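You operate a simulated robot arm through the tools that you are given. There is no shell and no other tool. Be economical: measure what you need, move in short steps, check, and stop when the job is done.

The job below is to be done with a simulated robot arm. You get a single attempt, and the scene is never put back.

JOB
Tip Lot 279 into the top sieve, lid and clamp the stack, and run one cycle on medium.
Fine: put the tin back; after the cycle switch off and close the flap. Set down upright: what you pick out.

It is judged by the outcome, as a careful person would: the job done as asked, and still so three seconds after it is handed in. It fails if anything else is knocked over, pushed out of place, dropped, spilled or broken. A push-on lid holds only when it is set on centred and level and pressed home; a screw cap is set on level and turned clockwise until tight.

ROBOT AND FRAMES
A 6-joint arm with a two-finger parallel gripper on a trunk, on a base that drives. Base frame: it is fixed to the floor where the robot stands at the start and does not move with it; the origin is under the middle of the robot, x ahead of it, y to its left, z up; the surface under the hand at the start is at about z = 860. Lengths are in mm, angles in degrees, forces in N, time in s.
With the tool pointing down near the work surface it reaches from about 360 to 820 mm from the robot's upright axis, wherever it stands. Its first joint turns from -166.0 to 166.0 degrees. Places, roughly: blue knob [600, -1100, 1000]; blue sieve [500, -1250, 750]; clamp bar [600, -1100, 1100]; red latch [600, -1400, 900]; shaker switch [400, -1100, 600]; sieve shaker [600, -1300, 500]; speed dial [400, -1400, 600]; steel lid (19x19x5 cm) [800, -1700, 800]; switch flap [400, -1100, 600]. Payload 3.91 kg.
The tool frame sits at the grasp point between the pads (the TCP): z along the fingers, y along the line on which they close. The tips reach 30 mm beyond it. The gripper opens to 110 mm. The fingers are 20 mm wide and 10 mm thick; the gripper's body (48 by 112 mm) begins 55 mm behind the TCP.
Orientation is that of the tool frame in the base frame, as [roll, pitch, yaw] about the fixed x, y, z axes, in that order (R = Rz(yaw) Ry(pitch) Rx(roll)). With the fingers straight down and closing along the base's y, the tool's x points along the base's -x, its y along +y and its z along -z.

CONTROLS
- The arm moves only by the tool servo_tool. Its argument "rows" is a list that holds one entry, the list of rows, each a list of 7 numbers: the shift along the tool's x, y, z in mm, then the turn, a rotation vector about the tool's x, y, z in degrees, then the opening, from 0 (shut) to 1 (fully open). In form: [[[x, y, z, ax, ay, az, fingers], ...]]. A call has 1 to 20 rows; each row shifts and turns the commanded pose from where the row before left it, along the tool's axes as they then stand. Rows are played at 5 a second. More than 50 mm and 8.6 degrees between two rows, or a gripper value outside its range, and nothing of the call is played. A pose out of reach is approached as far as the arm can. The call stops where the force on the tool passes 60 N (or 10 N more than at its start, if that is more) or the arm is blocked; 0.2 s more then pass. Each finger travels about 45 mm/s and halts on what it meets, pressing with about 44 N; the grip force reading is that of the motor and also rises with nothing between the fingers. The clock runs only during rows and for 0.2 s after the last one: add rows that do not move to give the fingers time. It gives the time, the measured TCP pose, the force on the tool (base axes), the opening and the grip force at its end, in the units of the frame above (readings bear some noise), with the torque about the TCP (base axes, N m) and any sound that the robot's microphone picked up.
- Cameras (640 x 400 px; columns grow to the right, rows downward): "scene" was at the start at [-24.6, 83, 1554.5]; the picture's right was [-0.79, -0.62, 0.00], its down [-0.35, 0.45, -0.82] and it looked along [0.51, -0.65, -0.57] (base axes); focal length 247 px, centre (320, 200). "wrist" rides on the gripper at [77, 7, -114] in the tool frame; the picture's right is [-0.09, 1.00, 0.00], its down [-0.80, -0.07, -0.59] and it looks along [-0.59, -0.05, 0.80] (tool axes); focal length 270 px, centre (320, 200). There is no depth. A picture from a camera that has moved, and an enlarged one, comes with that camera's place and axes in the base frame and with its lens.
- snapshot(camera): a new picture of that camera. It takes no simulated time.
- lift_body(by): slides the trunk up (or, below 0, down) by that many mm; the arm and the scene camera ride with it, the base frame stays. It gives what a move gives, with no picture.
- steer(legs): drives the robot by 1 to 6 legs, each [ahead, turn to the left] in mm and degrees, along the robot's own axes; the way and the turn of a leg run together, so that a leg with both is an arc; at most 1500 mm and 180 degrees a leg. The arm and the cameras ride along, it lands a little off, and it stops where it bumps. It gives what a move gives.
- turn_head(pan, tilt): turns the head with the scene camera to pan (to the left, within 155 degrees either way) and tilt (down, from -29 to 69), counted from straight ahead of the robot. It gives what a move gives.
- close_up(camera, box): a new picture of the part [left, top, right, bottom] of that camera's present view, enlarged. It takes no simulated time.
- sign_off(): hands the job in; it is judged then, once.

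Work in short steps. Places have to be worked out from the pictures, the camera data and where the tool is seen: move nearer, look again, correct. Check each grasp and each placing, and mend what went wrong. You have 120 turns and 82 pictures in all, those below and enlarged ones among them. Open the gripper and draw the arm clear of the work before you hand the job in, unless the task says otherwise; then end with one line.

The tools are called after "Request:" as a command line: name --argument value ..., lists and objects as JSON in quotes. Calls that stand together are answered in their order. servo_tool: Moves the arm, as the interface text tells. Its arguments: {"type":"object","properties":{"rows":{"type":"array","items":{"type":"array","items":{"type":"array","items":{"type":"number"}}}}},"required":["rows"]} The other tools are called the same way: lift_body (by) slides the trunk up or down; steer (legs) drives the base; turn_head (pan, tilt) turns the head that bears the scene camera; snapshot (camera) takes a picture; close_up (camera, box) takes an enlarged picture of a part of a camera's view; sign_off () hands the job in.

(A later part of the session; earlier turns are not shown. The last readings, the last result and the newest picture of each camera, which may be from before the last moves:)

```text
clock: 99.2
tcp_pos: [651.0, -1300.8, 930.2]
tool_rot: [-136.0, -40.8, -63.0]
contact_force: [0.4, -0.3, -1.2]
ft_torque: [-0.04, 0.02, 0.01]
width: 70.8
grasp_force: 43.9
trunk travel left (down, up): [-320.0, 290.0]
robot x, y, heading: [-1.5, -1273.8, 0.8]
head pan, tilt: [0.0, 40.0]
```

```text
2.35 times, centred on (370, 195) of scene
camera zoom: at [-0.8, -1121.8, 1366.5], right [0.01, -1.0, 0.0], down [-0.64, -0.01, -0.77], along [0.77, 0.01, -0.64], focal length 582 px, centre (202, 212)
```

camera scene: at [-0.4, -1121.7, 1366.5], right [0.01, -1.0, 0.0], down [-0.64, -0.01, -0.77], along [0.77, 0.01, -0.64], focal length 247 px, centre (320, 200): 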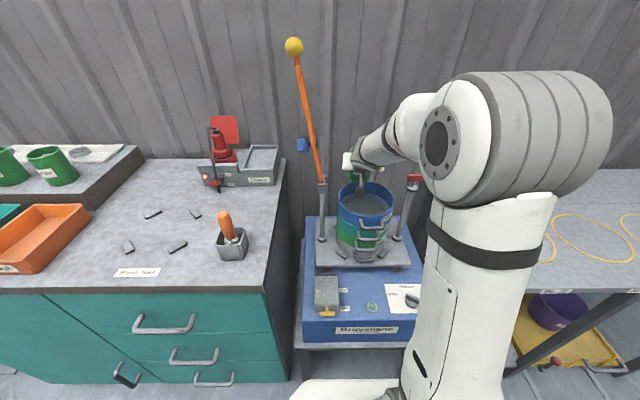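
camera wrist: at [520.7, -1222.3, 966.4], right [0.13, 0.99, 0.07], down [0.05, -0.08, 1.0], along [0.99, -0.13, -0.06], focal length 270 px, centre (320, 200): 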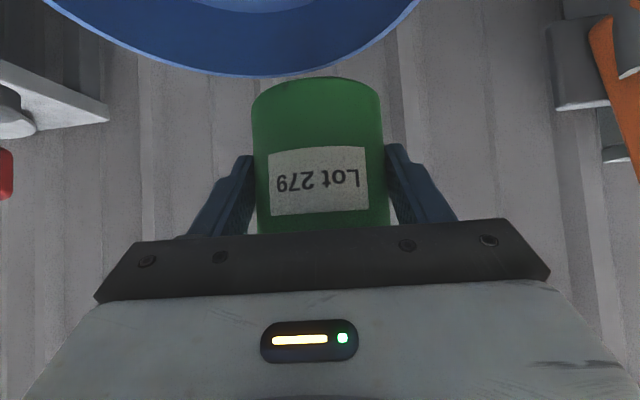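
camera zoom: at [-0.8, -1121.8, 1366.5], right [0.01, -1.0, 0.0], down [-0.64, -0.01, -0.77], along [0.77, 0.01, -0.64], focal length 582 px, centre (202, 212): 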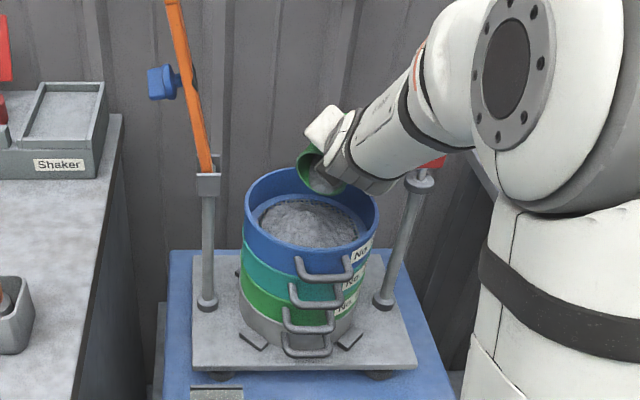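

Nearly empty (load fell from 3.3 to ~1.2 N). I tip further and raise the hand a bit to empty it fully.

Request:
servo_tool --rows '[[[0, 0, 0, 0, 0, -5, 0.4], [0, 0, 0, 0, 0, -5, 0.4], [0, 0, 0, 0, 0, -5, 0.4], [0, 0, 0, 3.7, 4.6, 0, 0.4], [0, 0, 0, 3.7, 4.6, 0, 0.4], [0, 0, 0, 3.7, 4.6, 0, 0.4], [0, 0, 0, 3.7, 4.6, 0, 0.4], [0, 0, 0, 0, 0, 0, 0.4], [0, 0, 0, 0, 0, 8, 0.4], [0, 0, 0, 0, 0, -8, 0.4], [0, 0, 0, 0, 0, 8, 0.4], [0, 0, 0, 0, 0, -8, 0.4], [0, 0, 0, 0, 0, 0, 0.4], [0, 0, 0, 0, 0, 0, 0.4]]]'

Request:
close_up --camera "scene" --box '[290, 110, 450, 280]'

```text
clock: 102.2
tcp_pos: [654.1, -1208.4, 955.6]
tool_rot: [-112.1, -62.3, -71.6]
contact_force: [-0.7, 0.3, -1.0]
ft_torque: [0.01, 0.01, 0.02]
width: 70.9
grasp_force: 44.2
out of reach, approached as far as the arm can: row 4, 5, 6, 7, 9
trunk travel left (down, up): [-320.0, 290.0]
robot x, y, heading: [-5.6, -1277.4, 0.4]
head pan, tilt: [0.0, 40.0]
```

```text
2.35 times, centred on (370, 195) of scene
camera zoom: at [-0.9, -1121.7, 1366.5], right [0.01, -1.0, 0.0], down [-0.64, -0.01, -0.77], along [0.77, 0.01, -0.64], focal length 582 px, centre (202, 212)
```

zoom: 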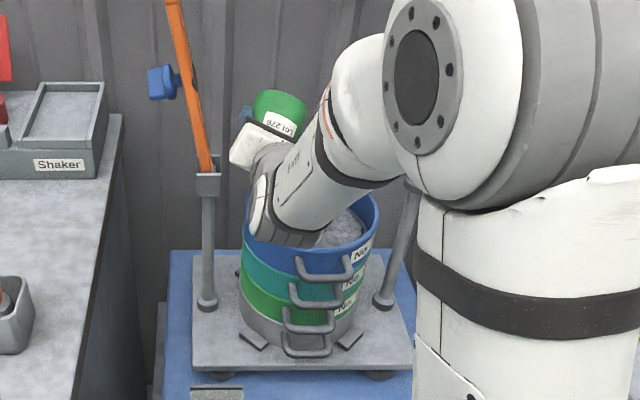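

The tin is fully inverted and empty (1.0 N), but the arm drifted sideways at its limit. I raise it straight up and shift back to -y before rolling upright.

Request:
servo_tool --rows '[[[22, -10.8, -4.4, 0, 0, 0, 0.4], [22, -10.8, -4.4, 0, 0, 0, 0.4], [22, -10.8, -4.4, 0, 0, 0, 0.4], [13.2, 26.9, 0.7, 0, 0, 0, 0.4], [13.2, 26.9, 0.7, 0, 0, 0, 0.4], [0, 0, 0, 0, 0, 0, 0.4]]]'

Request:
close_up --camera "scene" --box '[290, 70, 490, 330]'

```text
clock: 103.6
tcp_pos: [649.1, -1236.6, 1038.7]
tool_rot: [-112.6, -62.3, -72.0]
contact_force: [-0.1, 0.2, -0.6]
ft_torque: [-0.03, -0.01, 0.01]
width: 70.8
grasp_force: 43.8
out of reach, approached as far as the arm can: row 4, 5
trunk travel left (down, up): [-320.0, 290.0]
robot x, y, heading: [-1.6, -1276.3, 0.5]
head pan, tilt: [0.0, 40.0]
```

```text
1.54 times, centred on (390, 200) of scene
camera zoom: at [-1.0, -1121.9, 1366.6], right [0.01, -1.0, 0.0], down [-0.64, -0.01, -0.77], along [0.77, 0.01, -0.64], focal length 381 px, centre (212, 200)
```

zoom: 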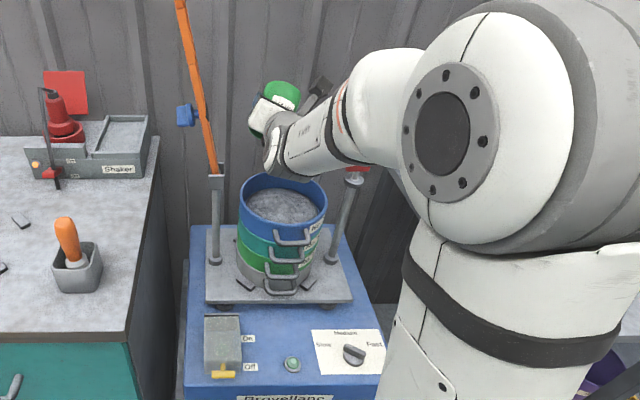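

The sieve holds the lot and the deck looks clean. I retreat back from the shaker before turning the tin upright.

Request:
servo_tool --rows '[[[-5.5, 4.3, -37, 0, 0, 0, 0.4], [-5.5, 4.3, -37, 0, 0, 0, 0.4], [-5.5, 4.3, -37, 0, 0, 0, 0.4], [-5.5, 4.3, -37, 0, 0, 8, 0.4], [0, 0, 0, 0, 0, 8, 0.4], [0, 0, 0, 0, 0, 8, 0.4], [0, 0, 0, 0, 0, 8, 0.4], [0, 0, 0, 0, 0, 8, 0.4], [0, 0, 0, 0, 0, 8, 0.4], [0, 0, 0, 0, 0, 8, 0.4], [0, 0, 0, 0, 0, 8, 0.4], [0, 0, 0, 0, 0, 8, 0.4], [0, 0, 0, 0, 0, 8, 0.4], [0, 0, 0, 0, 0, 8, 0.4]]]'

```text
clock: 106.6
tcp_pos: [500.5, -1236.5, 1037.8]
tool_rot: [-101.0, 23.8, -95.6]
contact_force: [0.5, -1.1, -1.1]
ft_torque: [-0.01, 0.02, 0.02]
width: 70.6
grasp_force: 43.9
out of reach, approached as far as the arm can: row 1
trunk travel left (down, up): [-320.0, 290.0]
robot x, y, heading: [-5.0, -1274.3, 0.8]
head pan, tilt: [0.0, 40.0]
```

I roll the remaining 66° and pitch down 30° so the tin is upright again.

Request:
servo_tool --rows '[[[0, 0, 0, 0, 0, 8.2, 0.4], [0, 0, 0, 0, 0, 8.2, 0.4], [0, 0, 0, 0, 0, 8.2, 0.4], [0, 0, 0, 0, 0, 8.2, 0.4], [0, 0, 0, 0, 0, 8.2, 0.4], [0, 0, 0, 0, 0, 8.2, 0.4], [0, 0, 0, 0, 0, 8.2, 0.4], [0, 0, 0, 0, 0, 8.2, 0.4], [0, 0, 0, 0, 7.5, 0, 0.4], [0, 0, 0, 0, 7.5, 0, 0.4], [0, 0, 0, 0, 7.5, 0, 0.4], [0, 0, 0, 0, 7.5, 0, 0.4], [0, 0, 0, 0, 0, 0, 0.4]]]'

Request:
snapshot --camera "scene"

Request:
snapshot --camera "wrist"

```text
clock: 109.4
tcp_pos: [500.4, -1242.1, 1038.0]
tool_rot: [-177.4, 58.0, 179.4]
contact_force: [-0.4, -0.5, -0.9]
ft_torque: [0.01, 0.0, -0.02]
width: 70.6
grasp_force: 44.5
out of reach, approached as far as the arm can: row 11, 12
trunk travel left (down, up): [-320.0, 290.0]
robot x, y, heading: [-5.4, -1274.1, 0.3]
head pan, tilt: [0.0, 40.0]
```

```text
44 pictures are left
camera scene: at [-1.1, -1121.7, 1366.5], right [0.01, -1.0, 0.0], down [-0.64, -0.01, -0.77], along [0.77, 0.01, -0.64], focal length 247 px, centre (320, 200)
```

scene: 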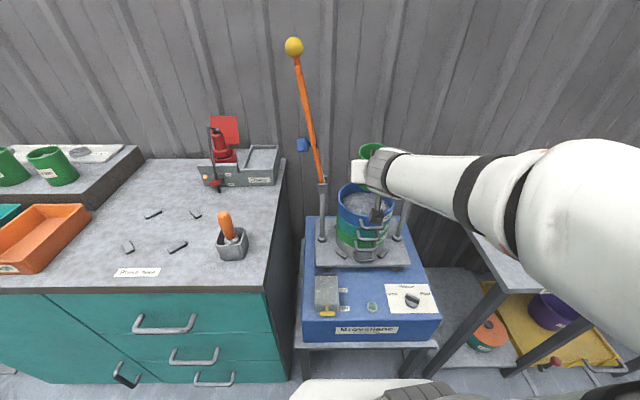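

```text
43 pictures are left
camera wrist: at [363.5, -1229.2, 1034.5], right [0.1, 0.99, 0.05], down [-0.08, -0.04, 1.0], along [0.99, -0.1, 0.08], focal length 270 px, centre (320, 200)
```

wrist: 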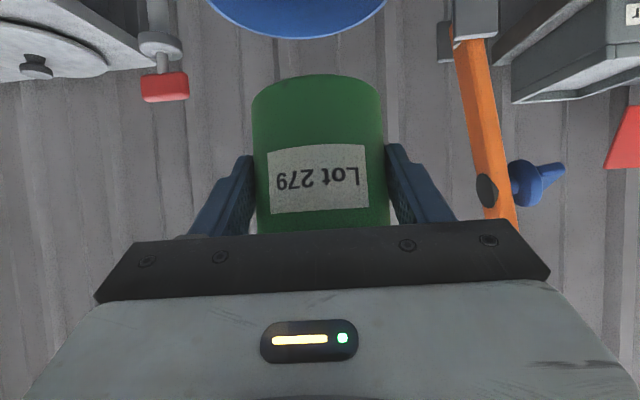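

Sieve filled; tin empty and upright. I raise the trunk and drive back to the tins' step.

Request:
lift_body --by 180

Request:
steer --legs '[[-315, 0], [0, 89.7], [1285, 0], [0, -90], [245, 0]]'

Request:
turn_head --pan 10 --tilt 40

```text
clock: 111.4
tcp_pos: [500.0, -1243.7, 1218.2]
tool_rot: [-177.3, 58.0, 179.3]
contact_force: [-0.3, 0.1, -0.8]
ft_torque: [0.02, -0.02, 0.0]
width: 70.6
grasp_force: 44.4
trunk travel left (down, up): [-500.0, 110.0]
robot x, y, heading: [-7.3, -1269.2, 0.5]
head pan, tilt: [0.0, 40.0]
```

```text
clock: 128.5
tcp_pos: [448.7, 7.8, 1218.3]
tool_rot: [-177.4, 57.9, 178.3]
contact_force: [0.5, -0.1, -1.2]
ft_torque: [-0.02, 0.0, 0.02]
width: 70.7
grasp_force: 44.1
trunk travel left (down, up): [-500.0, 110.0]
robot x, y, heading: [-58.9, -16.8, -0.6]
head pan, tilt: [0.0, 40.0]
```

```text
clock: 129.2
tcp_pos: [448.2, 6.6, 1218.1]
tool_rot: [-177.3, 58.0, 178.3]
contact_force: [0.0, 0.3, -0.7]
ft_torque: [0.01, -0.01, 0.01]
width: 70.9
grasp_force: 43.8
trunk travel left (down, up): [-500.0, 110.0]
robot x, y, heading: [-57.7, -18.4, -0.7]
head pan, tilt: [10.0, 40.0]
```

I correct the hand's orientation to the one at pick-up and go to above the tin's original place.

Request:
servo_tool --rows '[[[0, 0, 0, -2, 4, -0.45, 0.4], [0, 0, 0, -2, 4, -0.45, 0.4], [5.7, -7.2, 32.8, 0, 0, 0, 0.4], [5.7, -7.2, 32.8, 0, 0, 0, 0.4], [5.7, -7.2, 32.8, 0, 0, 0, 0.4], [5.7, -7.2, 32.8, 0, 0, 0, 0.4], [5.7, -7.2, 32.8, 0, 0, 0, 0.4], [5.7, -7.2, 32.8, 0, 0, 0, 0.4], [5.7, -7.2, 32.8, 0, 0, 0, 0.4], [0, 0, 0, 0, 0, 0, 0.4]]]'

Request:
snapshot --camera "wrist"

```text
clock: 131.4
tcp_pos: [599.5, -44.0, 1039.8]
tool_rot: [179.7, 50.2, 179.6]
contact_force: [0.1, 0.4, -0.8]
ft_torque: [-0.01, 0.02, 0.01]
width: 70.7
grasp_force: 43.9
trunk travel left (down, up): [-500.0, 110.0]
robot x, y, heading: [-58.2, -19.9, -0.7]
head pan, tilt: [10.0, 40.0]
```

```text
42 pictures are left
camera wrist: at [462.5, -36.3, 1055.9], right [0.06, 1.0, 0.07], down [0.06, -0.07, 1.0], along [1.0, -0.05, -0.06], focal length 270 px, centre (320, 200)
```

wrist: 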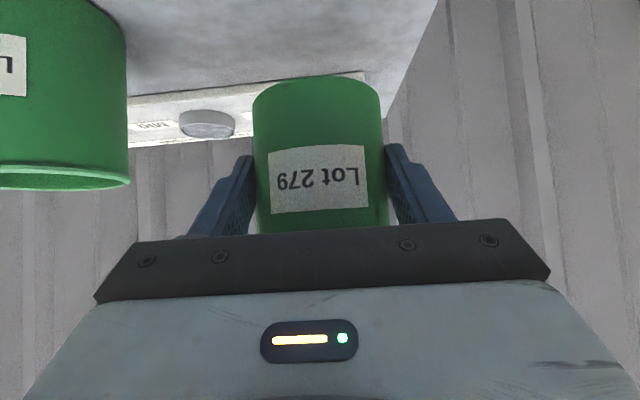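

Above the original spot. I lower 59 mm, slowly at the end.

Request:
servo_tool --rows '[[[13.8, 0, 11.6, 0, 0, 0, 0.4], [13.8, 0, 11.6, 0, 0, 0, 0.4], [13.8, 0, 11.6, 0, 0, 0, 0.4], [1.5, 0, 1.3, 0, 0, 0, 0.4], [1.5, 0, 1.3, 0, 0, 0, 0.4], [0, 0, 0, 0, 0, 0, 0.4]]]'

```text
clock: 132.8
tcp_pos: [596.7, -41.5, 982.2]
tool_rot: [179.8, 49.9, 179.6]
contact_force: [1.1, 0.1, -0.1]
ft_torque: [0.04, 0.0, -0.01]
width: 70.8
grasp_force: 44.5
trunk travel left (down, up): [-500.0, 110.0]
robot x, y, heading: [-57.3, -15.4, -0.8]
head pan, tilt: [10.0, 40.0]
```

Request:
servo_tool --rows '[[[1.2, 0, 1, 0, 0, 0, 0.4], [0, 0, 0, 0, 0, 0, 0.4]]]'

```text
clock: 133.4
tcp_pos: [598.7, -43.3, 980.8]
tool_rot: [179.8, 49.9, 179.6]
contact_force: [0.5, 0.5, -1.1]
ft_torque: [-0.01, 0.01, -0.02]
width: 70.5
grasp_force: 43.9
trunk travel left (down, up): [-500.0, 110.0]
robot x, y, heading: [-57.7, -15.6, -0.6]
head pan, tilt: [10.0, 40.0]
```

Not in contact yet (still -1.1 N); a few more small steps down.

Request:
servo_tool --rows '[[[1.2, 0, 1, 0, 0, 0, 0.4], [1.2, 0, 1, 0, 0, 0, 0.4], [0, 0, 0, 0, 0, 0, 0.4]]]'

```text
clock: 134.2
tcp_pos: [599.1, -43.2, 979.2]
tool_rot: [179.7, 50.2, 179.6]
contact_force: [2.6, 0.9, 11.9]
ft_torque: [-0.15, -0.02, 0.02]
width: 70.9
grasp_force: 44.5
trunk travel left (down, up): [-500.0, 110.0]
robot x, y, heading: [-54.3, -11.4, -1.0]
head pan, tilt: [10.0, 40.0]
```

Contact made (12 N). Release, open fully, and back out along the finger line.

Request:
servo_tool --rows '[[[0, 0, 0, 0, 0, 0, 0.55], [0, 0, 0, 0, 0, 0, 0.7], [0, 0, 0, 0, 0, 0, 0.9], [0, 0, 0, 0, 0, 0, 1], [0, 0, 0, 0, 0, 0, 1], [0, 0, 0, 0, 0, 0, 1], [0, 0, -25, 0, 0, 0, 1], [0, 0, -35, 0, 0, 0, 1], [0, 0, -35, 0, 0, 0, 1], [0, 0, -35, 0, 0, 0, 1]]]'

Request:
snapshot --camera "wrist"

```text
clock: 136.4
tcp_pos: [499.5, -44.4, 1062.3]
tool_rot: [179.7, 50.0, 179.6]
contact_force: [-0.7, 0.0, -0.1]
ft_torque: [-0.04, 0.04, -0.02]
width: 110.2
grasp_force: 0.2
trunk travel left (down, up): [-500.0, 110.0]
robot x, y, heading: [-58.3, -15.5, -0.8]
head pan, tilt: [10.0, 40.0]
```

```text
41 pictures are left
camera wrist: at [361.5, -37.1, 1077.1], right [0.06, 1.0, 0.07], down [0.06, -0.07, 1.0], along [1.0, -0.06, -0.06], focal length 270 px, centre (320, 200)
```

wrist: 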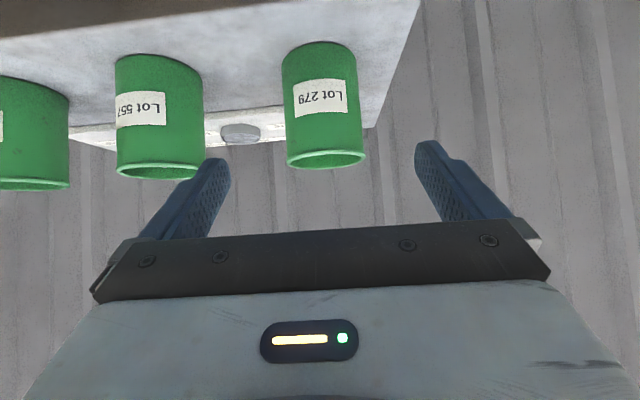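

The tin stands upright in its place. Next the lid: knob triangulated at ≈ (748, -1704, 845). I drive to y≈-1480, from where both lid and sieve are in reach.

Request:
steer --legs '[[-262, 0], [0, -89.2], [1465, 0], [0, 90], [310, 0]]'

Request:
turn_head --pan -20 --tilt 40

Request:
snapshot --camera "scene"

```text
clock: 140.3
tcp_pos: [53.4, -426.4, 1061.5]
tool_rot: [179.8, 50.0, 135.0]
contact_force: [-0.4, 0.0, 0.4]
ft_torque: [-0.04, 0.02, -0.02]
width: 109.7
grasp_force: 0.0
trunk travel left (down, up): [-500.0, 110.0]
robot x, y, heading: [-317.5, -6.0, -42.3]
head pan, tilt: [10.0, 40.0]
stopped in leg 2: the robot was blocked; the commanded pose is now the measured one
```

```text
clock: 141.3
tcp_pos: [52.0, -427.5, 1061.9]
tool_rot: [179.7, 50.0, 135.1]
contact_force: [0.0, -0.8, 0.3]
ft_torque: [0.01, 0.01, -0.01]
width: 110.1
grasp_force: 0.1
trunk travel left (down, up): [-500.0, 110.0]
robot x, y, heading: [-315.1, -7.0, -42.1]
head pan, tilt: [-20.0, 40.0]
```

```text
40 pictures are left
camera scene: at [-235.5, 81.4, 1546.5], right [-0.89, -0.47, 0.0], down [-0.3, 0.57, -0.77], along [0.36, -0.68, -0.64], focal length 247 px, centre (320, 200)
```

scene: 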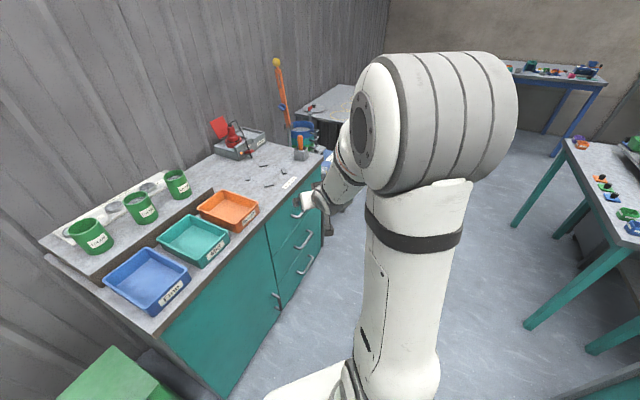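

The turn was blocked around -42°. I look behind to see what the base touches.

Request:
turn_head --pan 150 --tilt 50

Request:
snapshot --camera "scene"

```text
clock: 143.9
tcp_pos: [52.0, -426.6, 1061.3]
tool_rot: [179.6, 50.0, 135.0]
contact_force: [0.5, 0.5, -0.4]
ft_torque: [-0.01, 0.0, 0.01]
width: 109.9
grasp_force: 0.0
trunk travel left (down, up): [-500.0, 110.0]
robot x, y, heading: [-317.1, -6.2, -42.3]
head pan, tilt: [150.0, 50.0]
```

```text
39 pictures are left
camera scene: at [-298.4, 230.1, 1532.4], right [0.95, 0.3, 0.0], down [0.23, -0.73, -0.64], along [-0.19, 0.61, -0.77], focal length 247 px, centre (320, 200)
```

scene: 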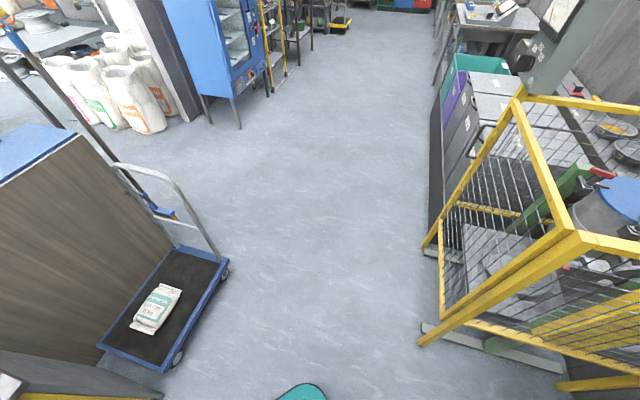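

Request:
turn_head --pan -120 --tilt 55

Request:
snapshot --camera "scene"

```text
clock: 147.6
tcp_pos: [53.6, -428.2, 1060.9]
tool_rot: [179.6, 49.9, 135.0]
contact_force: [0.2, 0.8, 0.1]
ft_torque: [-0.03, 0.01, 0.01]
width: 109.8
grasp_force: 0.0
trunk travel left (down, up): [-500.0, 110.0]
robot x, y, heading: [-316.5, -4.4, -42.4]
head pan, tilt: [-120.0, 55.0]
```

```text
38 pictures are left
camera scene: at [-343.7, 134.8, 1525.9], right [-0.3, 0.95, 0.0], down [0.78, 0.25, -0.57], along [-0.55, -0.17, -0.82], focal length 247 px, centre (320, 200)
```

scene: 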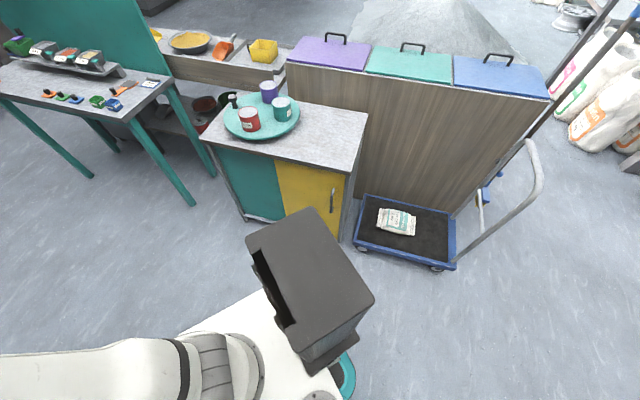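

Nothing appears close to the base; I try backing up a bit more and continuing the turn.

Request:
steer --legs '[[0, -20]]'

```text
clock: 149.1
tcp_pos: [-114.4, -531.4, 1060.9]
tool_rot: [179.8, 49.9, 114.7]
contact_force: [0.4, 0.2, 0.3]
ft_torque: [0.02, 0.01, -0.02]
width: 109.8
grasp_force: 0.0
trunk travel left (down, up): [-500.0, 110.0]
robot x, y, heading: [-311.0, -4.7, -61.8]
head pan, tilt: [-120.0, 55.0]
```

It turns freely now; continue the drive.

Request:
steer --legs '[[0, -28], [1470, 0], [0, 89.5], [300, 0]]'

Request:
turn_head --pan -20 --tilt 40

Request:
snapshot --camera "scene"

```text
clock: 160.6
tcp_pos: [153.2, -1734.2, 1063.7]
tool_rot: [179.6, 50.2, 155.4]
contact_force: [0.3, -0.3, 0.3]
ft_torque: [0.05, -0.02, -0.02]
width: 110.1
grasp_force: 0.0
trunk travel left (down, up): [-500.0, 110.0]
robot x, y, heading: [-343.7, -1478.4, -22.2]
head pan, tilt: [-120.0, 55.0]
stopped in leg 3: the robot was blocked; the commanded pose is now the measured one
```

```text
clock: 162.3
tcp_pos: [153.1, -1734.0, 1062.9]
tool_rot: [179.7, 50.1, 155.5]
contact_force: [0.3, 0.6, -0.7]
ft_torque: [-0.01, 0.01, -0.02]
width: 110.1
grasp_force: 0.1
trunk travel left (down, up): [-500.0, 110.0]
robot x, y, heading: [-347.7, -1473.0, -21.8]
head pan, tilt: [-20.0, 40.0]
```

```text
37 pictures are left
camera scene: at [-299.0, -1365.3, 1546.5], right [-0.67, -0.74, 0.0], down [-0.48, 0.43, -0.77], along [0.57, -0.51, -0.64], focal length 247 px, centre (320, 200)
```

scene: 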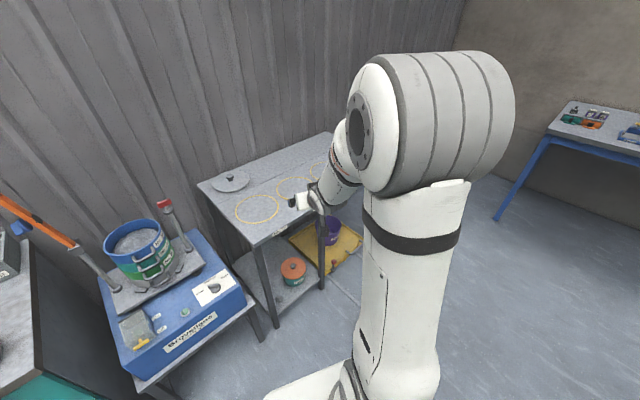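

Request:
steer --legs '[[0, 22]]'

```text
clock: 163.9
tcp_pos: [214.5, -1528.7, 1062.7]
tool_rot: [179.7, 50.0, 177.5]
contact_force: [-0.5, -0.9, -0.2]
ft_torque: [0.0, 0.0, 0.02]
width: 110.0
grasp_force: 0.1
trunk travel left (down, up): [-500.0, 110.0]
robot x, y, heading: [-344.7, -1482.5, -0.7]
head pan, tilt: [-20.0, 40.0]
```

These stops don't recur on retry. I move forward to x≈-25 and turn the tool down over towards the lid.

Request:
steer --legs '[[315, 0]]'

Request:
servo_tool --rows '[[[0, 0, 0, 0, 8.4, 0, 1], [0, 0, 0, 0, 8.4, 0, 1], [0, 0, 0, 0, 8.4, 0, 1], [0, 0, 0, 0, 8.4, 0, 1], [0, 0, 0, 0, 8.4, 0, 1], [0, 0, 0, 0, 8, 0, 1], [0, -40, 0, 0, 0, 0, 1], [0, -40, 0, 0, 0, 0, 1], [0, -40, 0, 0, 0, 0, 1], [0, -40, 0, 0, 0, 0, 1]]]'

Request:
snapshot --camera "wrist"

```text
clock: 166.0
tcp_pos: [536.3, -1526.6, 1061.3]
tool_rot: [179.6, 50.0, 178.0]
contact_force: [-0.3, -0.4, 0.4]
ft_torque: [-0.02, 0.0, 0.01]
width: 109.9
grasp_force: 0.0
trunk travel left (down, up): [-500.0, 110.0]
robot x, y, heading: [-24.8, -1487.8, -0.2]
head pan, tilt: [-20.0, 40.0]
```

```text
clock: 168.2
tcp_pos: [529.9, -1688.7, 1061.3]
tool_rot: [179.8, 0.0, 178.1]
contact_force: [-0.3, 0.2, 0.7]
ft_torque: [0.0, -0.05, 0.01]
width: 109.9
grasp_force: 0.1
out of reach, approached as far as the arm can: row 2
trunk travel left (down, up): [-500.0, 110.0]
robot x, y, heading: [-22.4, -1484.8, -0.3]
head pan, tilt: [-20.0, 40.0]
```

```text
36 pictures are left
camera wrist: at [452.4, -1679.6, 1176.4], right [0.12, 0.99, 0.0], down [0.8, -0.1, 0.59], along [0.59, -0.07, -0.8], focal length 270 px, centre (320, 200)
```

wrist: 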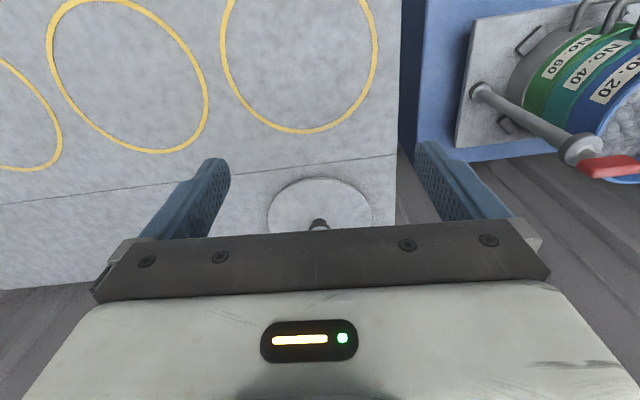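

Lid knob ≈ (783, -1722, 812), slightly beyond straight-down reach, so I'll approach with the tool tilted 25° forward. First a standoff 70 mm from the knob.

Request:
servo_tool --rows '[[[0, 0, 0, 0, 0, 7.2, 1], [0, 0, 0, 0, 0, 7.2, 1], [0, 0, 0, 0, -8.3, 0, 1], [0, 0, 0, 0, -8.3, 0, 1], [0, 0, 0, 0, -8.3, 0, 1], [-15.5, 4.8, 32.8, 0, 0, 0, 1], [-15.5, 4.8, 32.8, 0, 0, 0, 1], [-15.5, 4.8, 32.8, 0, 0, 0, 1], [-15.5, 4.8, 32.8, 0, 0, 0, 1], [-15.5, 4.8, 32.8, 0, 0, 0, 1], [-15.5, 4.8, 32.8, 0, 0, 0, 1], [-15.5, 4.8, 32.8, 0, 0, 0, 1], [0, 0, 0, 0, 0, 0, 1]]]'

Request:
snapshot --camera "wrist"

```text
clock: 171.0
tcp_pos: [726.7, -1708.8, 900.0]
tool_rot: [179.8, 24.9, 163.6]
contact_force: [0.2, -0.3, -0.1]
ft_torque: [-0.01, 0.0, 0.0]
width: 109.9
grasp_force: 0.1
trunk travel left (down, up): [-500.0, 110.0]
robot x, y, heading: [-23.8, -1488.5, -0.1]
head pan, tilt: [-20.0, 40.0]
```

```text
35 pictures are left
camera wrist: at [615.4, -1668.1, 970.7], right [0.36, 0.93, 0.04], down [0.44, -0.2, 0.88], along [0.83, -0.29, -0.48], focal length 270 px, centre (320, 200)
```

wrist: 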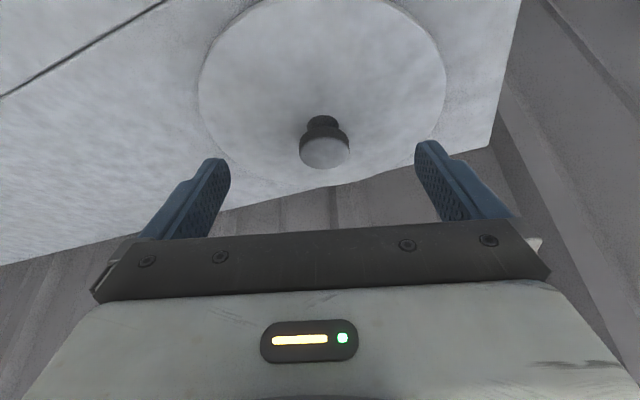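

Knob ≈ (775, -1721), disc top ≈812, knob top ≈836. I go in so that the tips straddle the knob just above the disc, then close.

Request:
servo_tool --rows '[[[-5, 0.7, 21, 0, 0, 0, 1], [-5, 0.7, 21, 0, 0, 0, 1], [-4.5, 0.7, 20, 0, 0, 0, 1], [0, 0, 0, 0, 0, 0, 1], [0, 0, 0, 0, 0, 0, 0.6]]]'

Request:
snapshot --camera "wrist"

```text
clock: 172.2
tcp_pos: [764.7, -1717.8, 849.5]
tool_rot: [179.8, 24.8, 163.6]
contact_force: [0.4, 0.2, 0.2]
ft_torque: [0.01, -0.01, -0.01]
width: 75.1
grasp_force: 0.1
trunk travel left (down, up): [-500.0, 110.0]
robot x, y, heading: [-21.2, -1486.9, 0.0]
head pan, tilt: [-20.0, 40.0]
```

```text
34 pictures are left
camera wrist: at [653.1, -1677.4, 921.5], right [0.36, 0.93, 0.04], down [0.44, -0.2, 0.88], along [0.83, -0.29, -0.48], focal length 270 px, centre (320, 200)
```

wrist: 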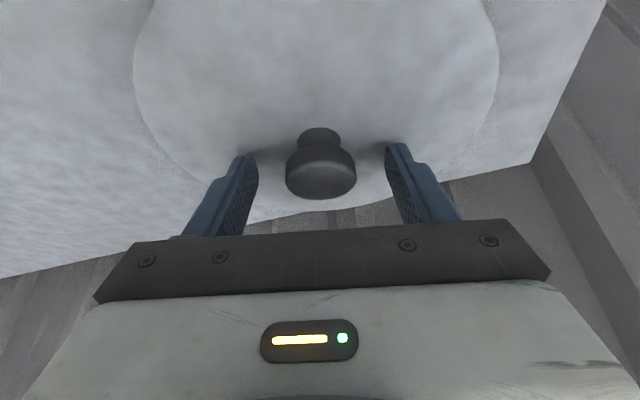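

Knob is centred between the pads. Close.

Request:
servo_tool --rows '[[[0, 0, 0, 0, 0, 0, 0.4], [0, 0, 0, 0, 0, 0, 0.2], [0, 0, 0, 0, 0, 0, 0.1], [0, 0, 0, 0, 0, 0, 0.1], [0, 0, 0, 0, 0, 0, 0.1], [0, 0, 0, 0, 0, 0, 0.1]]]'

Request:
snapshot --camera "wrist"

```text
clock: 173.6
tcp_pos: [764.5, -1717.6, 850.0]
tool_rot: [179.9, 25.0, 163.7]
contact_force: [-0.1, 0.3, 0.0]
ft_torque: [-0.03, 0.01, -0.03]
width: 36.3
grasp_force: 43.7
trunk travel left (down, up): [-500.0, 110.0]
robot x, y, heading: [-25.6, -1484.5, -0.0]
head pan, tilt: [-20.0, 40.0]
```

```text
33 pictures are left
camera wrist: at [653.1, -1677.4, 921.6], right [0.36, 0.93, 0.04], down [0.44, -0.2, 0.88], along [0.83, -0.29, -0.48], focal length 270 px, centre (320, 200)
```

wrist: 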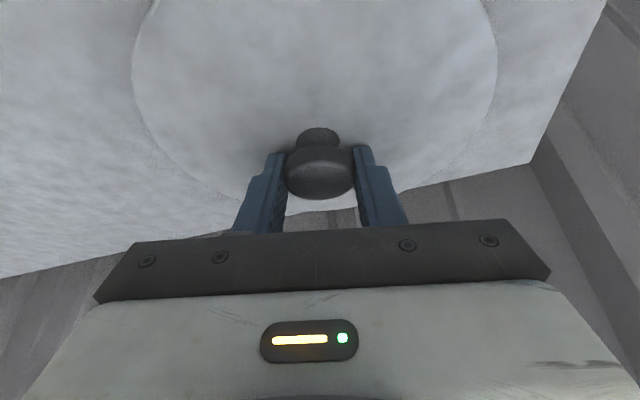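

Gripped at 36 mm. Lift 120 mm and check the lid hangs level.

Request:
servo_tool --rows '[[[-4.2, 0, -9, 0, 0, 0, 0.1], [-12.7, 0, -27.2, 0, 0, 0, 0.1], [-12.7, 0, -27.2, 0, 0, 0, 0.1], [-12.7, 0, -27.2, 0, 0, 0, 0.1], [-12.7, 0, -27.2, 0, 0, 0, 0.1], [0, 0, 0, 0, 0, 0, 0.1]]]'

Request:
snapshot --camera "wrist"

Request:
snapshot --camera "scene"

```text
clock: 175.0
tcp_pos: [762.3, -1717.9, 978.8]
tool_rot: [179.7, 24.8, 163.7]
contact_force: [-0.2, -0.6, -1.9]
ft_torque: [0.02, -0.01, -0.01]
width: 36.4
grasp_force: 44.4
trunk travel left (down, up): [-500.0, 110.0]
robot x, y, heading: [-24.5, -1485.2, -0.1]
head pan, tilt: [-20.0, 40.0]
```

```text
32 pictures are left
camera wrist: at [652.1, -1679.0, 1051.7], right [0.36, 0.93, 0.04], down [0.44, -0.2, 0.88], along [0.83, -0.29, -0.48], focal length 270 px, centre (320, 200)
```

wrist: 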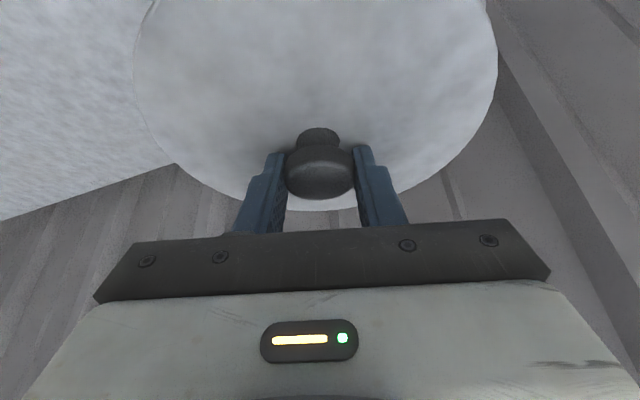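

```text
31 pictures are left
camera scene: at [-21.2, -1364.9, 1546.5], right [-0.34, -0.94, 0.0], down [-0.6, 0.22, -0.77], along [0.72, -0.26, -0.64], focal length 247 px, centre (320, 200)
```

scene: 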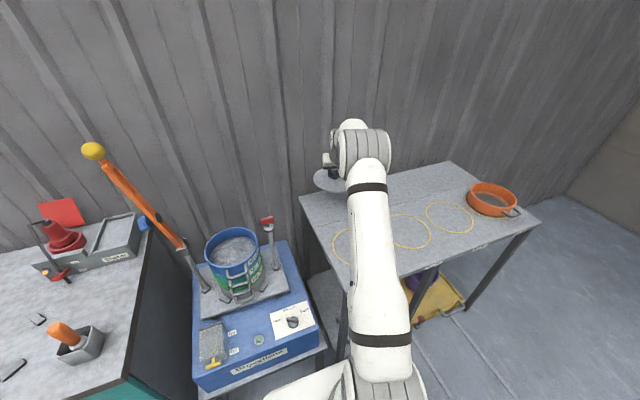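

The lid hangs level. I raise it above the latch height and carry it over the sieve.

Request:
servo_tool --rows '[[[-11.4, 0, -24.5, 0, 0, 0, 0.1], [-11.4, 0, -24.5, 0, 0, 0, 0.1], [-11.4, 0, -24.5, 0, 0, 0, 0.1], [20.15, 36.5, -9.4, 0, 0, 0, 0.1], [20.15, 36.5, -9.4, 0, 0, 0, 0.1], [20.15, 36.5, -9.4, 0, 0, 0, 0.1], [20.15, 36.5, -9.4, 0, 0, 0, 0.1], [20.15, 36.5, -9.4, 0, 0, 0, 0.1], [20.15, 36.5, -9.4, 0, 0, 0, 0.1], [20.15, 36.5, -9.4, 0, 0, 0, 0.1], [20.15, 36.5, -9.4, 0, 0, 0, 0.1], [20.15, 36.5, -9.4, 0, 0, 0, 0.1], [20.15, 36.5, -9.4, 0, 0, 0, 0.1], [20.15, 36.5, -9.4, 0, 0, 0, 0.1], [0, 0, 0, 0, 0, 0, 0.1]]]'

Request:
close_up --camera "scene" --box '[170, 130, 350, 330]'

Request:
snapshot --camera "wrist"

```text
clock: 178.2
tcp_pos: [644.3, -1264.9, 1062.2]
tool_rot: [179.8, 24.9, 163.5]
contact_force: [-0.4, 0.8, -2.1]
ft_torque: [-0.01, -0.01, 0.02]
width: 36.2
grasp_force: 43.7
trunk travel left (down, up): [-500.0, 110.0]
robot x, y, heading: [-22.9, -1485.5, -0.3]
head pan, tilt: [-20.0, 40.0]
```

```text
2.00 times, centred on (260, 230) of scene
camera zoom: at [-21.4, -1364.5, 1546.5], right [-0.34, -0.94, 0.0], down [-0.6, 0.22, -0.77], along [0.72, -0.26, -0.64], focal length 495 px, centre (440, 140)
```

zoom: 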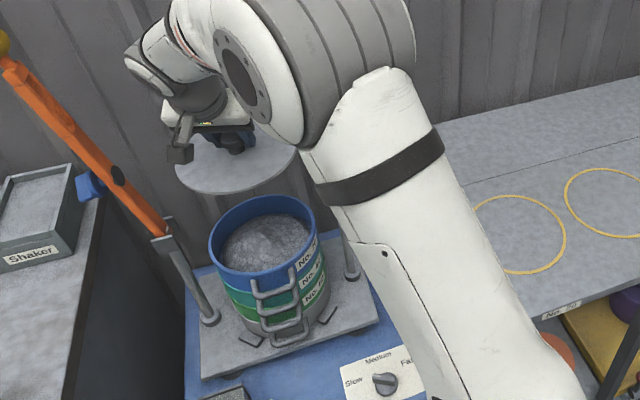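

```text
29 pictures are left
camera wrist: at [532.1, -1224.4, 1134.4], right [0.36, 0.93, 0.04], down [0.44, -0.2, 0.88], along [0.83, -0.3, -0.48], focal length 270 px, centre (320, 200)
```

wrist: 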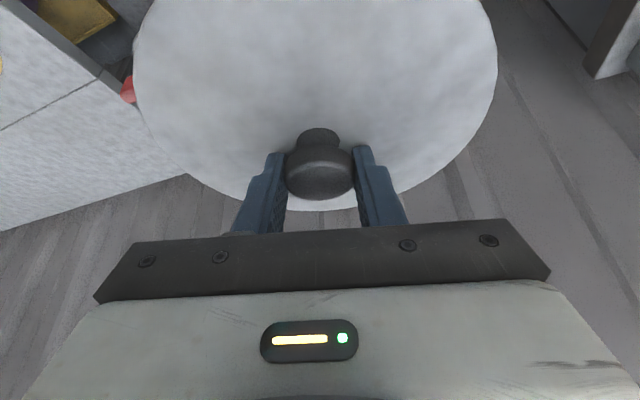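

Sieve rim centre re-estimated ≈ (627, -1261, 850). I lower the lid to about 25 mm above the rim and compare directly.

Request:
servo_tool --rows '[[[19, 0, 24.2, 0, 0, 0, 0.1], [19, 0, 24.2, 0, 0, 0, 0.1], [19, 0, 24.2, 0, 0, 0, 0.1], [19, 0, 24.2, 0, 0, 0, 0.1], [0, 0, 0, 0, 0, 0, 0.1]]]'

Request:
close_up --camera "scene" --box '[190, 180, 290, 280]'

Request:
snapshot --camera "wrist"

```text
clock: 179.4
tcp_pos: [613.8, -1258.3, 939.5]
tool_rot: [179.8, 24.9, 163.6]
contact_force: [0.0, 0.0, -1.4]
ft_torque: [-0.02, 0.02, 0.01]
width: 36.4
grasp_force: 43.8
trunk travel left (down, up): [-500.0, 110.0]
robot x, y, heading: [-24.8, -1486.5, -0.2]
head pan, tilt: [-20.0, 40.0]
```

```text
4.00 times, centred on (240, 230) of scene
camera zoom: at [-21.5, -1364.7, 1546.5], right [-0.34, -0.94, 0.0], down [-0.6, 0.22, -0.77], along [0.72, -0.26, -0.64], focal length 989 px, centre (640, 80)
```

zoom: 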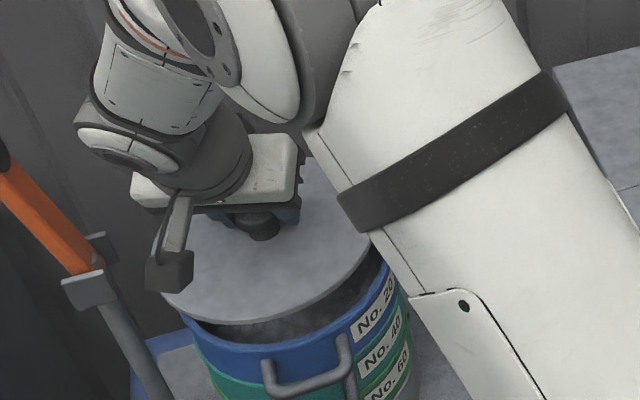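

```text
27 pictures are left
camera wrist: at [503.9, -1217.7, 1012.0], right [0.36, 0.93, 0.04], down [0.44, -0.2, 0.88], along [0.83, -0.29, -0.48], focal length 270 px, centre (320, 200)
```

wrist: 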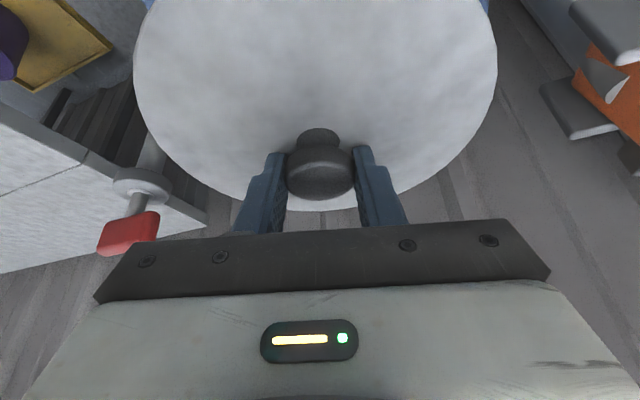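

Comparing lid and sieve in the same picture, the lid must go about 10 mm towards -y. I shift and lower 14 mm, then look again.

Request:
servo_tool --rows '[[[1.7, -4.8, 7, 0, 0, 0, 0.1], [1.7, -4.8, 7, 0, 0, 0, 0.1], [0, 0, 0, 0, 0, 0, 0.1]]]'

Request:
close_up --camera "scene" --box '[190, 180, 290, 280]'

```text
clock: 180.2
tcp_pos: [615.6, -1266.9, 926.3]
tool_rot: [179.8, 25.0, 163.6]
contact_force: [-0.5, 0.2, -2.4]
ft_torque: [0.01, -0.01, 0.0]
width: 36.5
grasp_force: 44.1
trunk travel left (down, up): [-500.0, 110.0]
robot x, y, heading: [-22.8, -1488.5, 0.1]
head pan, tilt: [-20.0, 40.0]
```

```text
4.00 times, centred on (240, 230) of scene
camera zoom: at [-21.4, -1364.7, 1546.5], right [-0.34, -0.94, 0.0], down [-0.6, 0.22, -0.77], along [0.72, -0.26, -0.64], focal length 989 px, centre (640, 80)
```

zoom: 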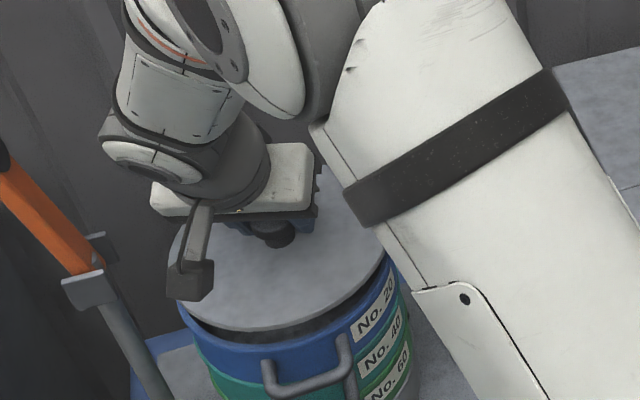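

Lid needs ~7 mm more to image-right, then ~12 mm down. I shift, lower 8 mm, then 1.5 mm steps feeling for contact.

Request:
servo_tool --rows '[[[0.4, -7, -0.3, 0, 0, 0, 0.1], [3.4, 0, 7.2, 0, 0, 0, 0.1], [0, 0, 0, 0, 0, 0, 0.1]]]'

Request:
servo_tool --rows '[[[0.6, 0, 1.4, 0, 0, 0, 0.1], [0.6, 0, 1.4, 0, 0, 0, 0.1], [0, 0, 0, 0, 0, 0, 0.1]]]'

```text
clock: 181.0
tcp_pos: [613.4, -1273.9, 920.6]
tool_rot: [179.8, 24.8, 163.5]
contact_force: [-0.3, -0.6, -1.6]
ft_torque: [0.01, 0.03, -0.03]
width: 36.2
grasp_force: 43.6
trunk travel left (down, up): [-500.0, 110.0]
robot x, y, heading: [-23.5, -1484.8, 0.1]
head pan, tilt: [-20.0, 40.0]
```

```text
clock: 181.8
tcp_pos: [613.4, -1271.9, 917.1]
tool_rot: [179.9, 24.9, 163.6]
contact_force: [0.1, 0.5, -2.1]
ft_torque: [-0.02, -0.01, -0.02]
width: 36.4
grasp_force: 44.0
trunk travel left (down, up): [-500.0, 110.0]
robot x, y, heading: [-23.0, -1487.3, -0.1]
head pan, tilt: [-20.0, 40.0]
```

Still free; more small steps down.

Request:
servo_tool --rows '[[[0.6, 0, 1.4, 0, 0, 0, 0.1], [0.6, 0, 1.4, 0, 0, 0, 0.1], [0, 0, 0, 0, 0, 0, 0.1]]]'

Request:
close_up --camera "scene" --box '[200, 200, 280, 280]'

```text
clock: 182.6
tcp_pos: [615.0, -1271.9, 913.3]
tool_rot: [179.8, 24.9, 163.6]
contact_force: [0.2, -0.5, -1.5]
ft_torque: [-0.05, 0.01, 0.01]
width: 36.5
grasp_force: 44.3
trunk travel left (down, up): [-500.0, 110.0]
robot x, y, heading: [-23.0, -1485.6, -0.1]
head pan, tilt: [-20.0, 40.0]
```

```text
5.00 times, centred on (240, 240) of scene
camera zoom: at [-21.4, -1364.7, 1546.5], right [-0.34, -0.94, 0.0], down [-0.6, 0.22, -0.77], along [0.72, -0.26, -0.64], focal length 1237 px, centre (720, 0)
```

zoom: 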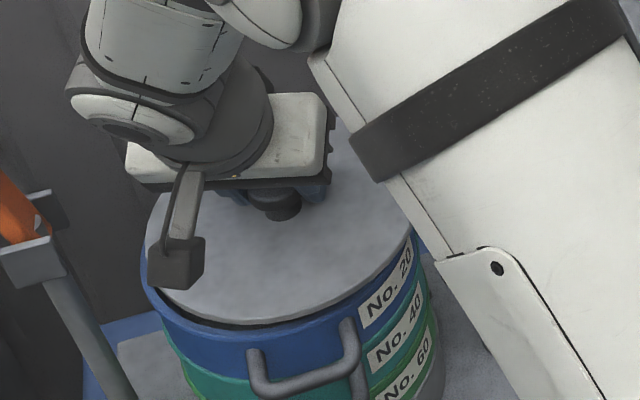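

Nearly concentric, ~7 mm gap left. Continue down in small steps.

Request:
servo_tool --rows '[[[0.6, 1, 1.4, 0, 0, 0, 0.1], [0.6, 0, 1.4, 0, 0, 0, 0.1], [0, 0, 0, 0, 0, 0, 0.1]]]'

Request:
servo_tool --rows '[[[0.6, 0, 1.4, 0, 0, 0, 0.1], [0, 0, 0, 0, 0, 0, 0.1]]]'

Request:
servo_tool --rows '[[[0.6, 0, 1.4, 0, 0, 0, 0.1], [0, 0, 0, 0, 0, 0, 0.1]]]'

```text
clock: 183.4
tcp_pos: [614.8, -1271.2, 909.8]
tool_rot: [179.8, 24.9, 163.6]
contact_force: [1.0, -0.5, -1.7]
ft_torque: [-0.01, 0.0, -0.01]
width: 36.3
grasp_force: 44.5
trunk travel left (down, up): [-500.0, 110.0]
robot x, y, heading: [-22.7, -1485.1, -0.0]
head pan, tilt: [-20.0, 40.0]
```

```text
clock: 184.0
tcp_pos: [615.5, -1272.7, 909.4]
tool_rot: [179.8, 24.9, 163.7]
contact_force: [0.4, 0.0, -2.6]
ft_torque: [-0.01, 0.01, -0.02]
width: 36.2
grasp_force: 43.9
trunk travel left (down, up): [-500.0, 110.0]
robot x, y, heading: [-21.1, -1486.2, 0.2]
head pan, tilt: [-20.0, 40.0]
```

```text
clock: 184.6
tcp_pos: [615.1, -1271.8, 908.2]
tool_rot: [179.9, 24.9, 163.7]
contact_force: [0.2, 0.1, -2.5]
ft_torque: [-0.03, -0.02, 0.02]
width: 36.7
grasp_force: 43.9
trunk travel left (down, up): [-500.0, 110.0]
robot x, y, heading: [-22.5, -1483.2, 0.1]
head pan, tilt: [-20.0, 40.0]
```

Request:
servo_tool --rows '[[[0.6, 0, 1.4, 0, 0, 0, 0.1], [0.3, 0, 0.7, 0, 0, 0, 0.1], [0, 0, 0, 0, 0, 0, 0.1]]]'

Request:
close_up --camera "scene" --box '[200, 200, 280, 280]'

```text
clock: 185.4
tcp_pos: [614.6, -1270.1, 906.1]
tool_rot: [179.8, 24.9, 163.6]
contact_force: [0.2, 0.0, -1.6]
ft_torque: [0.0, -0.02, 0.03]
width: 36.1
grasp_force: 43.9
trunk travel left (down, up): [-500.0, 110.0]
robot x, y, heading: [-24.5, -1481.7, -0.1]
head pan, tilt: [-20.0, 40.0]
```

```text
5.00 times, centred on (240, 240) of scene
camera zoom: at [-21.4, -1364.7, 1546.5], right [-0.34, -0.94, 0.0], down [-0.6, 0.22, -0.77], along [0.72, -0.26, -0.64], focal length 1237 px, centre (720, 0)
```

zoom: 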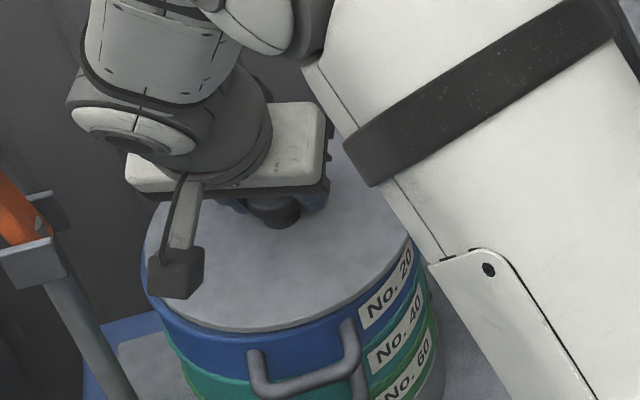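

The outline of the lid now coincides with the rim; still no contact. Another few 1.5 mm steps.

Request:
servo_tool --rows '[[[0.6, 0, 1.4, 0, 0, 0, 0.1], [0, 0, 0, 0, 0, 0, 0.1]]]'

Request:
servo_tool --rows '[[[0.6, 0, 1.4, 0, 0, 0, 0.1], [0, 0, 0, 0, 0, 0, 0.1]]]'

```text
clock: 186.0
tcp_pos: [614.3, -1271.2, 904.5]
tool_rot: [179.8, 24.9, 163.7]
contact_force: [-0.8, 1.9, -1.1]
ft_torque: [-0.01, -0.01, -0.02]
width: 36.2
grasp_force: 44.2
trunk travel left (down, up): [-500.0, 110.0]
robot x, y, heading: [-23.2, -1488.0, 0.2]
head pan, tilt: [-20.0, 40.0]
```

```text
clock: 186.6
tcp_pos: [615.3, -1270.2, 903.6]
tool_rot: [179.9, 24.9, 163.7]
contact_force: [-2.1, 2.9, 1.3]
ft_torque: [-0.14, -0.04, -0.07]
width: 36.0
grasp_force: 44.1
trunk travel left (down, up): [-500.0, 110.0]
robot x, y, heading: [-21.0, -1483.4, 0.1]
head pan, tilt: [-20.0, 40.0]
```

Contact starts with a side force towards (-x,+y); I yield 2 mm that way and continue down.

Request:
servo_tool --rows '[[[1.3, 1.2, -0.6, 0, 0, 0, 0.1], [0, 0, 0, 0, 0, 0, 0.1]]]'

Request:
servo_tool --rows '[[[0.6, 0, 1.4, 0, 0, 0, 0.1], [0, 0, 0, 0, 0, 0, 0.1]]]'

```text
clock: 187.2
tcp_pos: [614.6, -1270.0, 902.8]
tool_rot: [179.8, 24.9, 163.5]
contact_force: [2.6, 1.2, 0.5]
ft_torque: [-0.08, 0.01, 0.12]
width: 36.3
grasp_force: 44.0
trunk travel left (down, up): [-500.0, 110.0]
robot x, y, heading: [-20.7, -1481.4, -0.1]
head pan, tilt: [-20.0, 40.0]
```

```text
clock: 187.8
tcp_pos: [616.0, -1268.5, 900.9]
tool_rot: [179.9, 24.9, 163.6]
contact_force: [5.4, 3.7, 5.0]
ft_torque: [-0.22, 0.15, 0.04]
width: 36.7
grasp_force: 44.1
trunk travel left (down, up): [-500.0, 110.0]
robot x, y, heading: [-23.3, -1485.9, -0.1]
head pan, tilt: [-20.0, 40.0]
```

Now it pushes towards (+x,+y): I yield slightly that way and press on.

Request:
servo_tool --rows '[[[-0.5, 1.7, 0.2, 0, 0, 0, 0.1], [0.6, 0, 1.4, 0, 0, 0, 0.1], [0, 0, 0, 0, 0, 0, 0.1]]]'

Request:
servo_tool --rows '[[[0.6, 0, 1.4, 0, 0, 0, 0.1], [0, 0, 0, 0, 0, 0, 0.1]]]'

```text
clock: 188.6
tcp_pos: [615.1, -1267.7, 900.5]
tool_rot: [179.8, 24.9, 163.5]
contact_force: [4.1, 1.6, 3.4]
ft_torque: [-0.16, 0.12, 0.11]
width: 36.3
grasp_force: 44.1
trunk travel left (down, up): [-500.0, 110.0]
robot x, y, heading: [-24.7, -1484.1, -0.1]
head pan, tilt: [-20.0, 40.0]
```

```text
clock: 189.2
tcp_pos: [616.0, -1267.4, 898.6]
tool_rot: [179.7, 24.9, 163.6]
contact_force: [-0.1, 6.3, 4.7]
ft_torque: [-0.16, 0.09, -0.08]
width: 36.3
grasp_force: 44.1
trunk travel left (down, up): [-500.0, 110.0]
robot x, y, heading: [-25.9, -1488.5, -0.0]
head pan, tilt: [-20.0, 40.0]
```

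Request:
servo_tool --rows '[[[0.4, 1.5, -0.2, 0, 0, 0, 0.1], [0.6, 0, 1.4, 0, 0, 0, 0.1], [0.6, 0, 1.4, 0, 0, 0, 0.1], [0, 0, 0, 0, 0, 0, 0.1]]]'

Request:
close_up --camera "scene" --box '[200, 200, 280, 280]'

```text
clock: 190.2
tcp_pos: [615.6, -1266.1, 896.5]
tool_rot: [179.8, 25.0, 163.6]
contact_force: [2.9, 5.3, 8.6]
ft_torque: [0.01, -0.03, -0.02]
width: 36.4
grasp_force: 43.8
trunk travel left (down, up): [-500.0, 110.0]
robot x, y, heading: [-16.9, -1487.3, 0.1]
head pan, tilt: [-20.0, 40.0]
```

```text
5.00 times, centred on (240, 240) of scene
camera zoom: at [-22.3, -1364.3, 1546.6], right [-0.34, -0.94, 0.0], down [-0.6, 0.22, -0.77], along [0.72, -0.26, -0.64], focal length 1237 px, centre (720, 0)
```

zoom: 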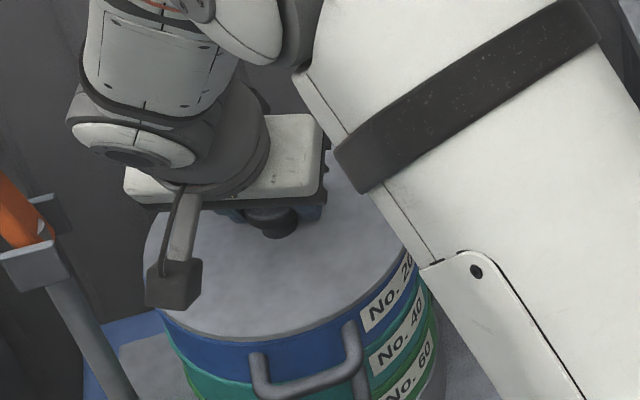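

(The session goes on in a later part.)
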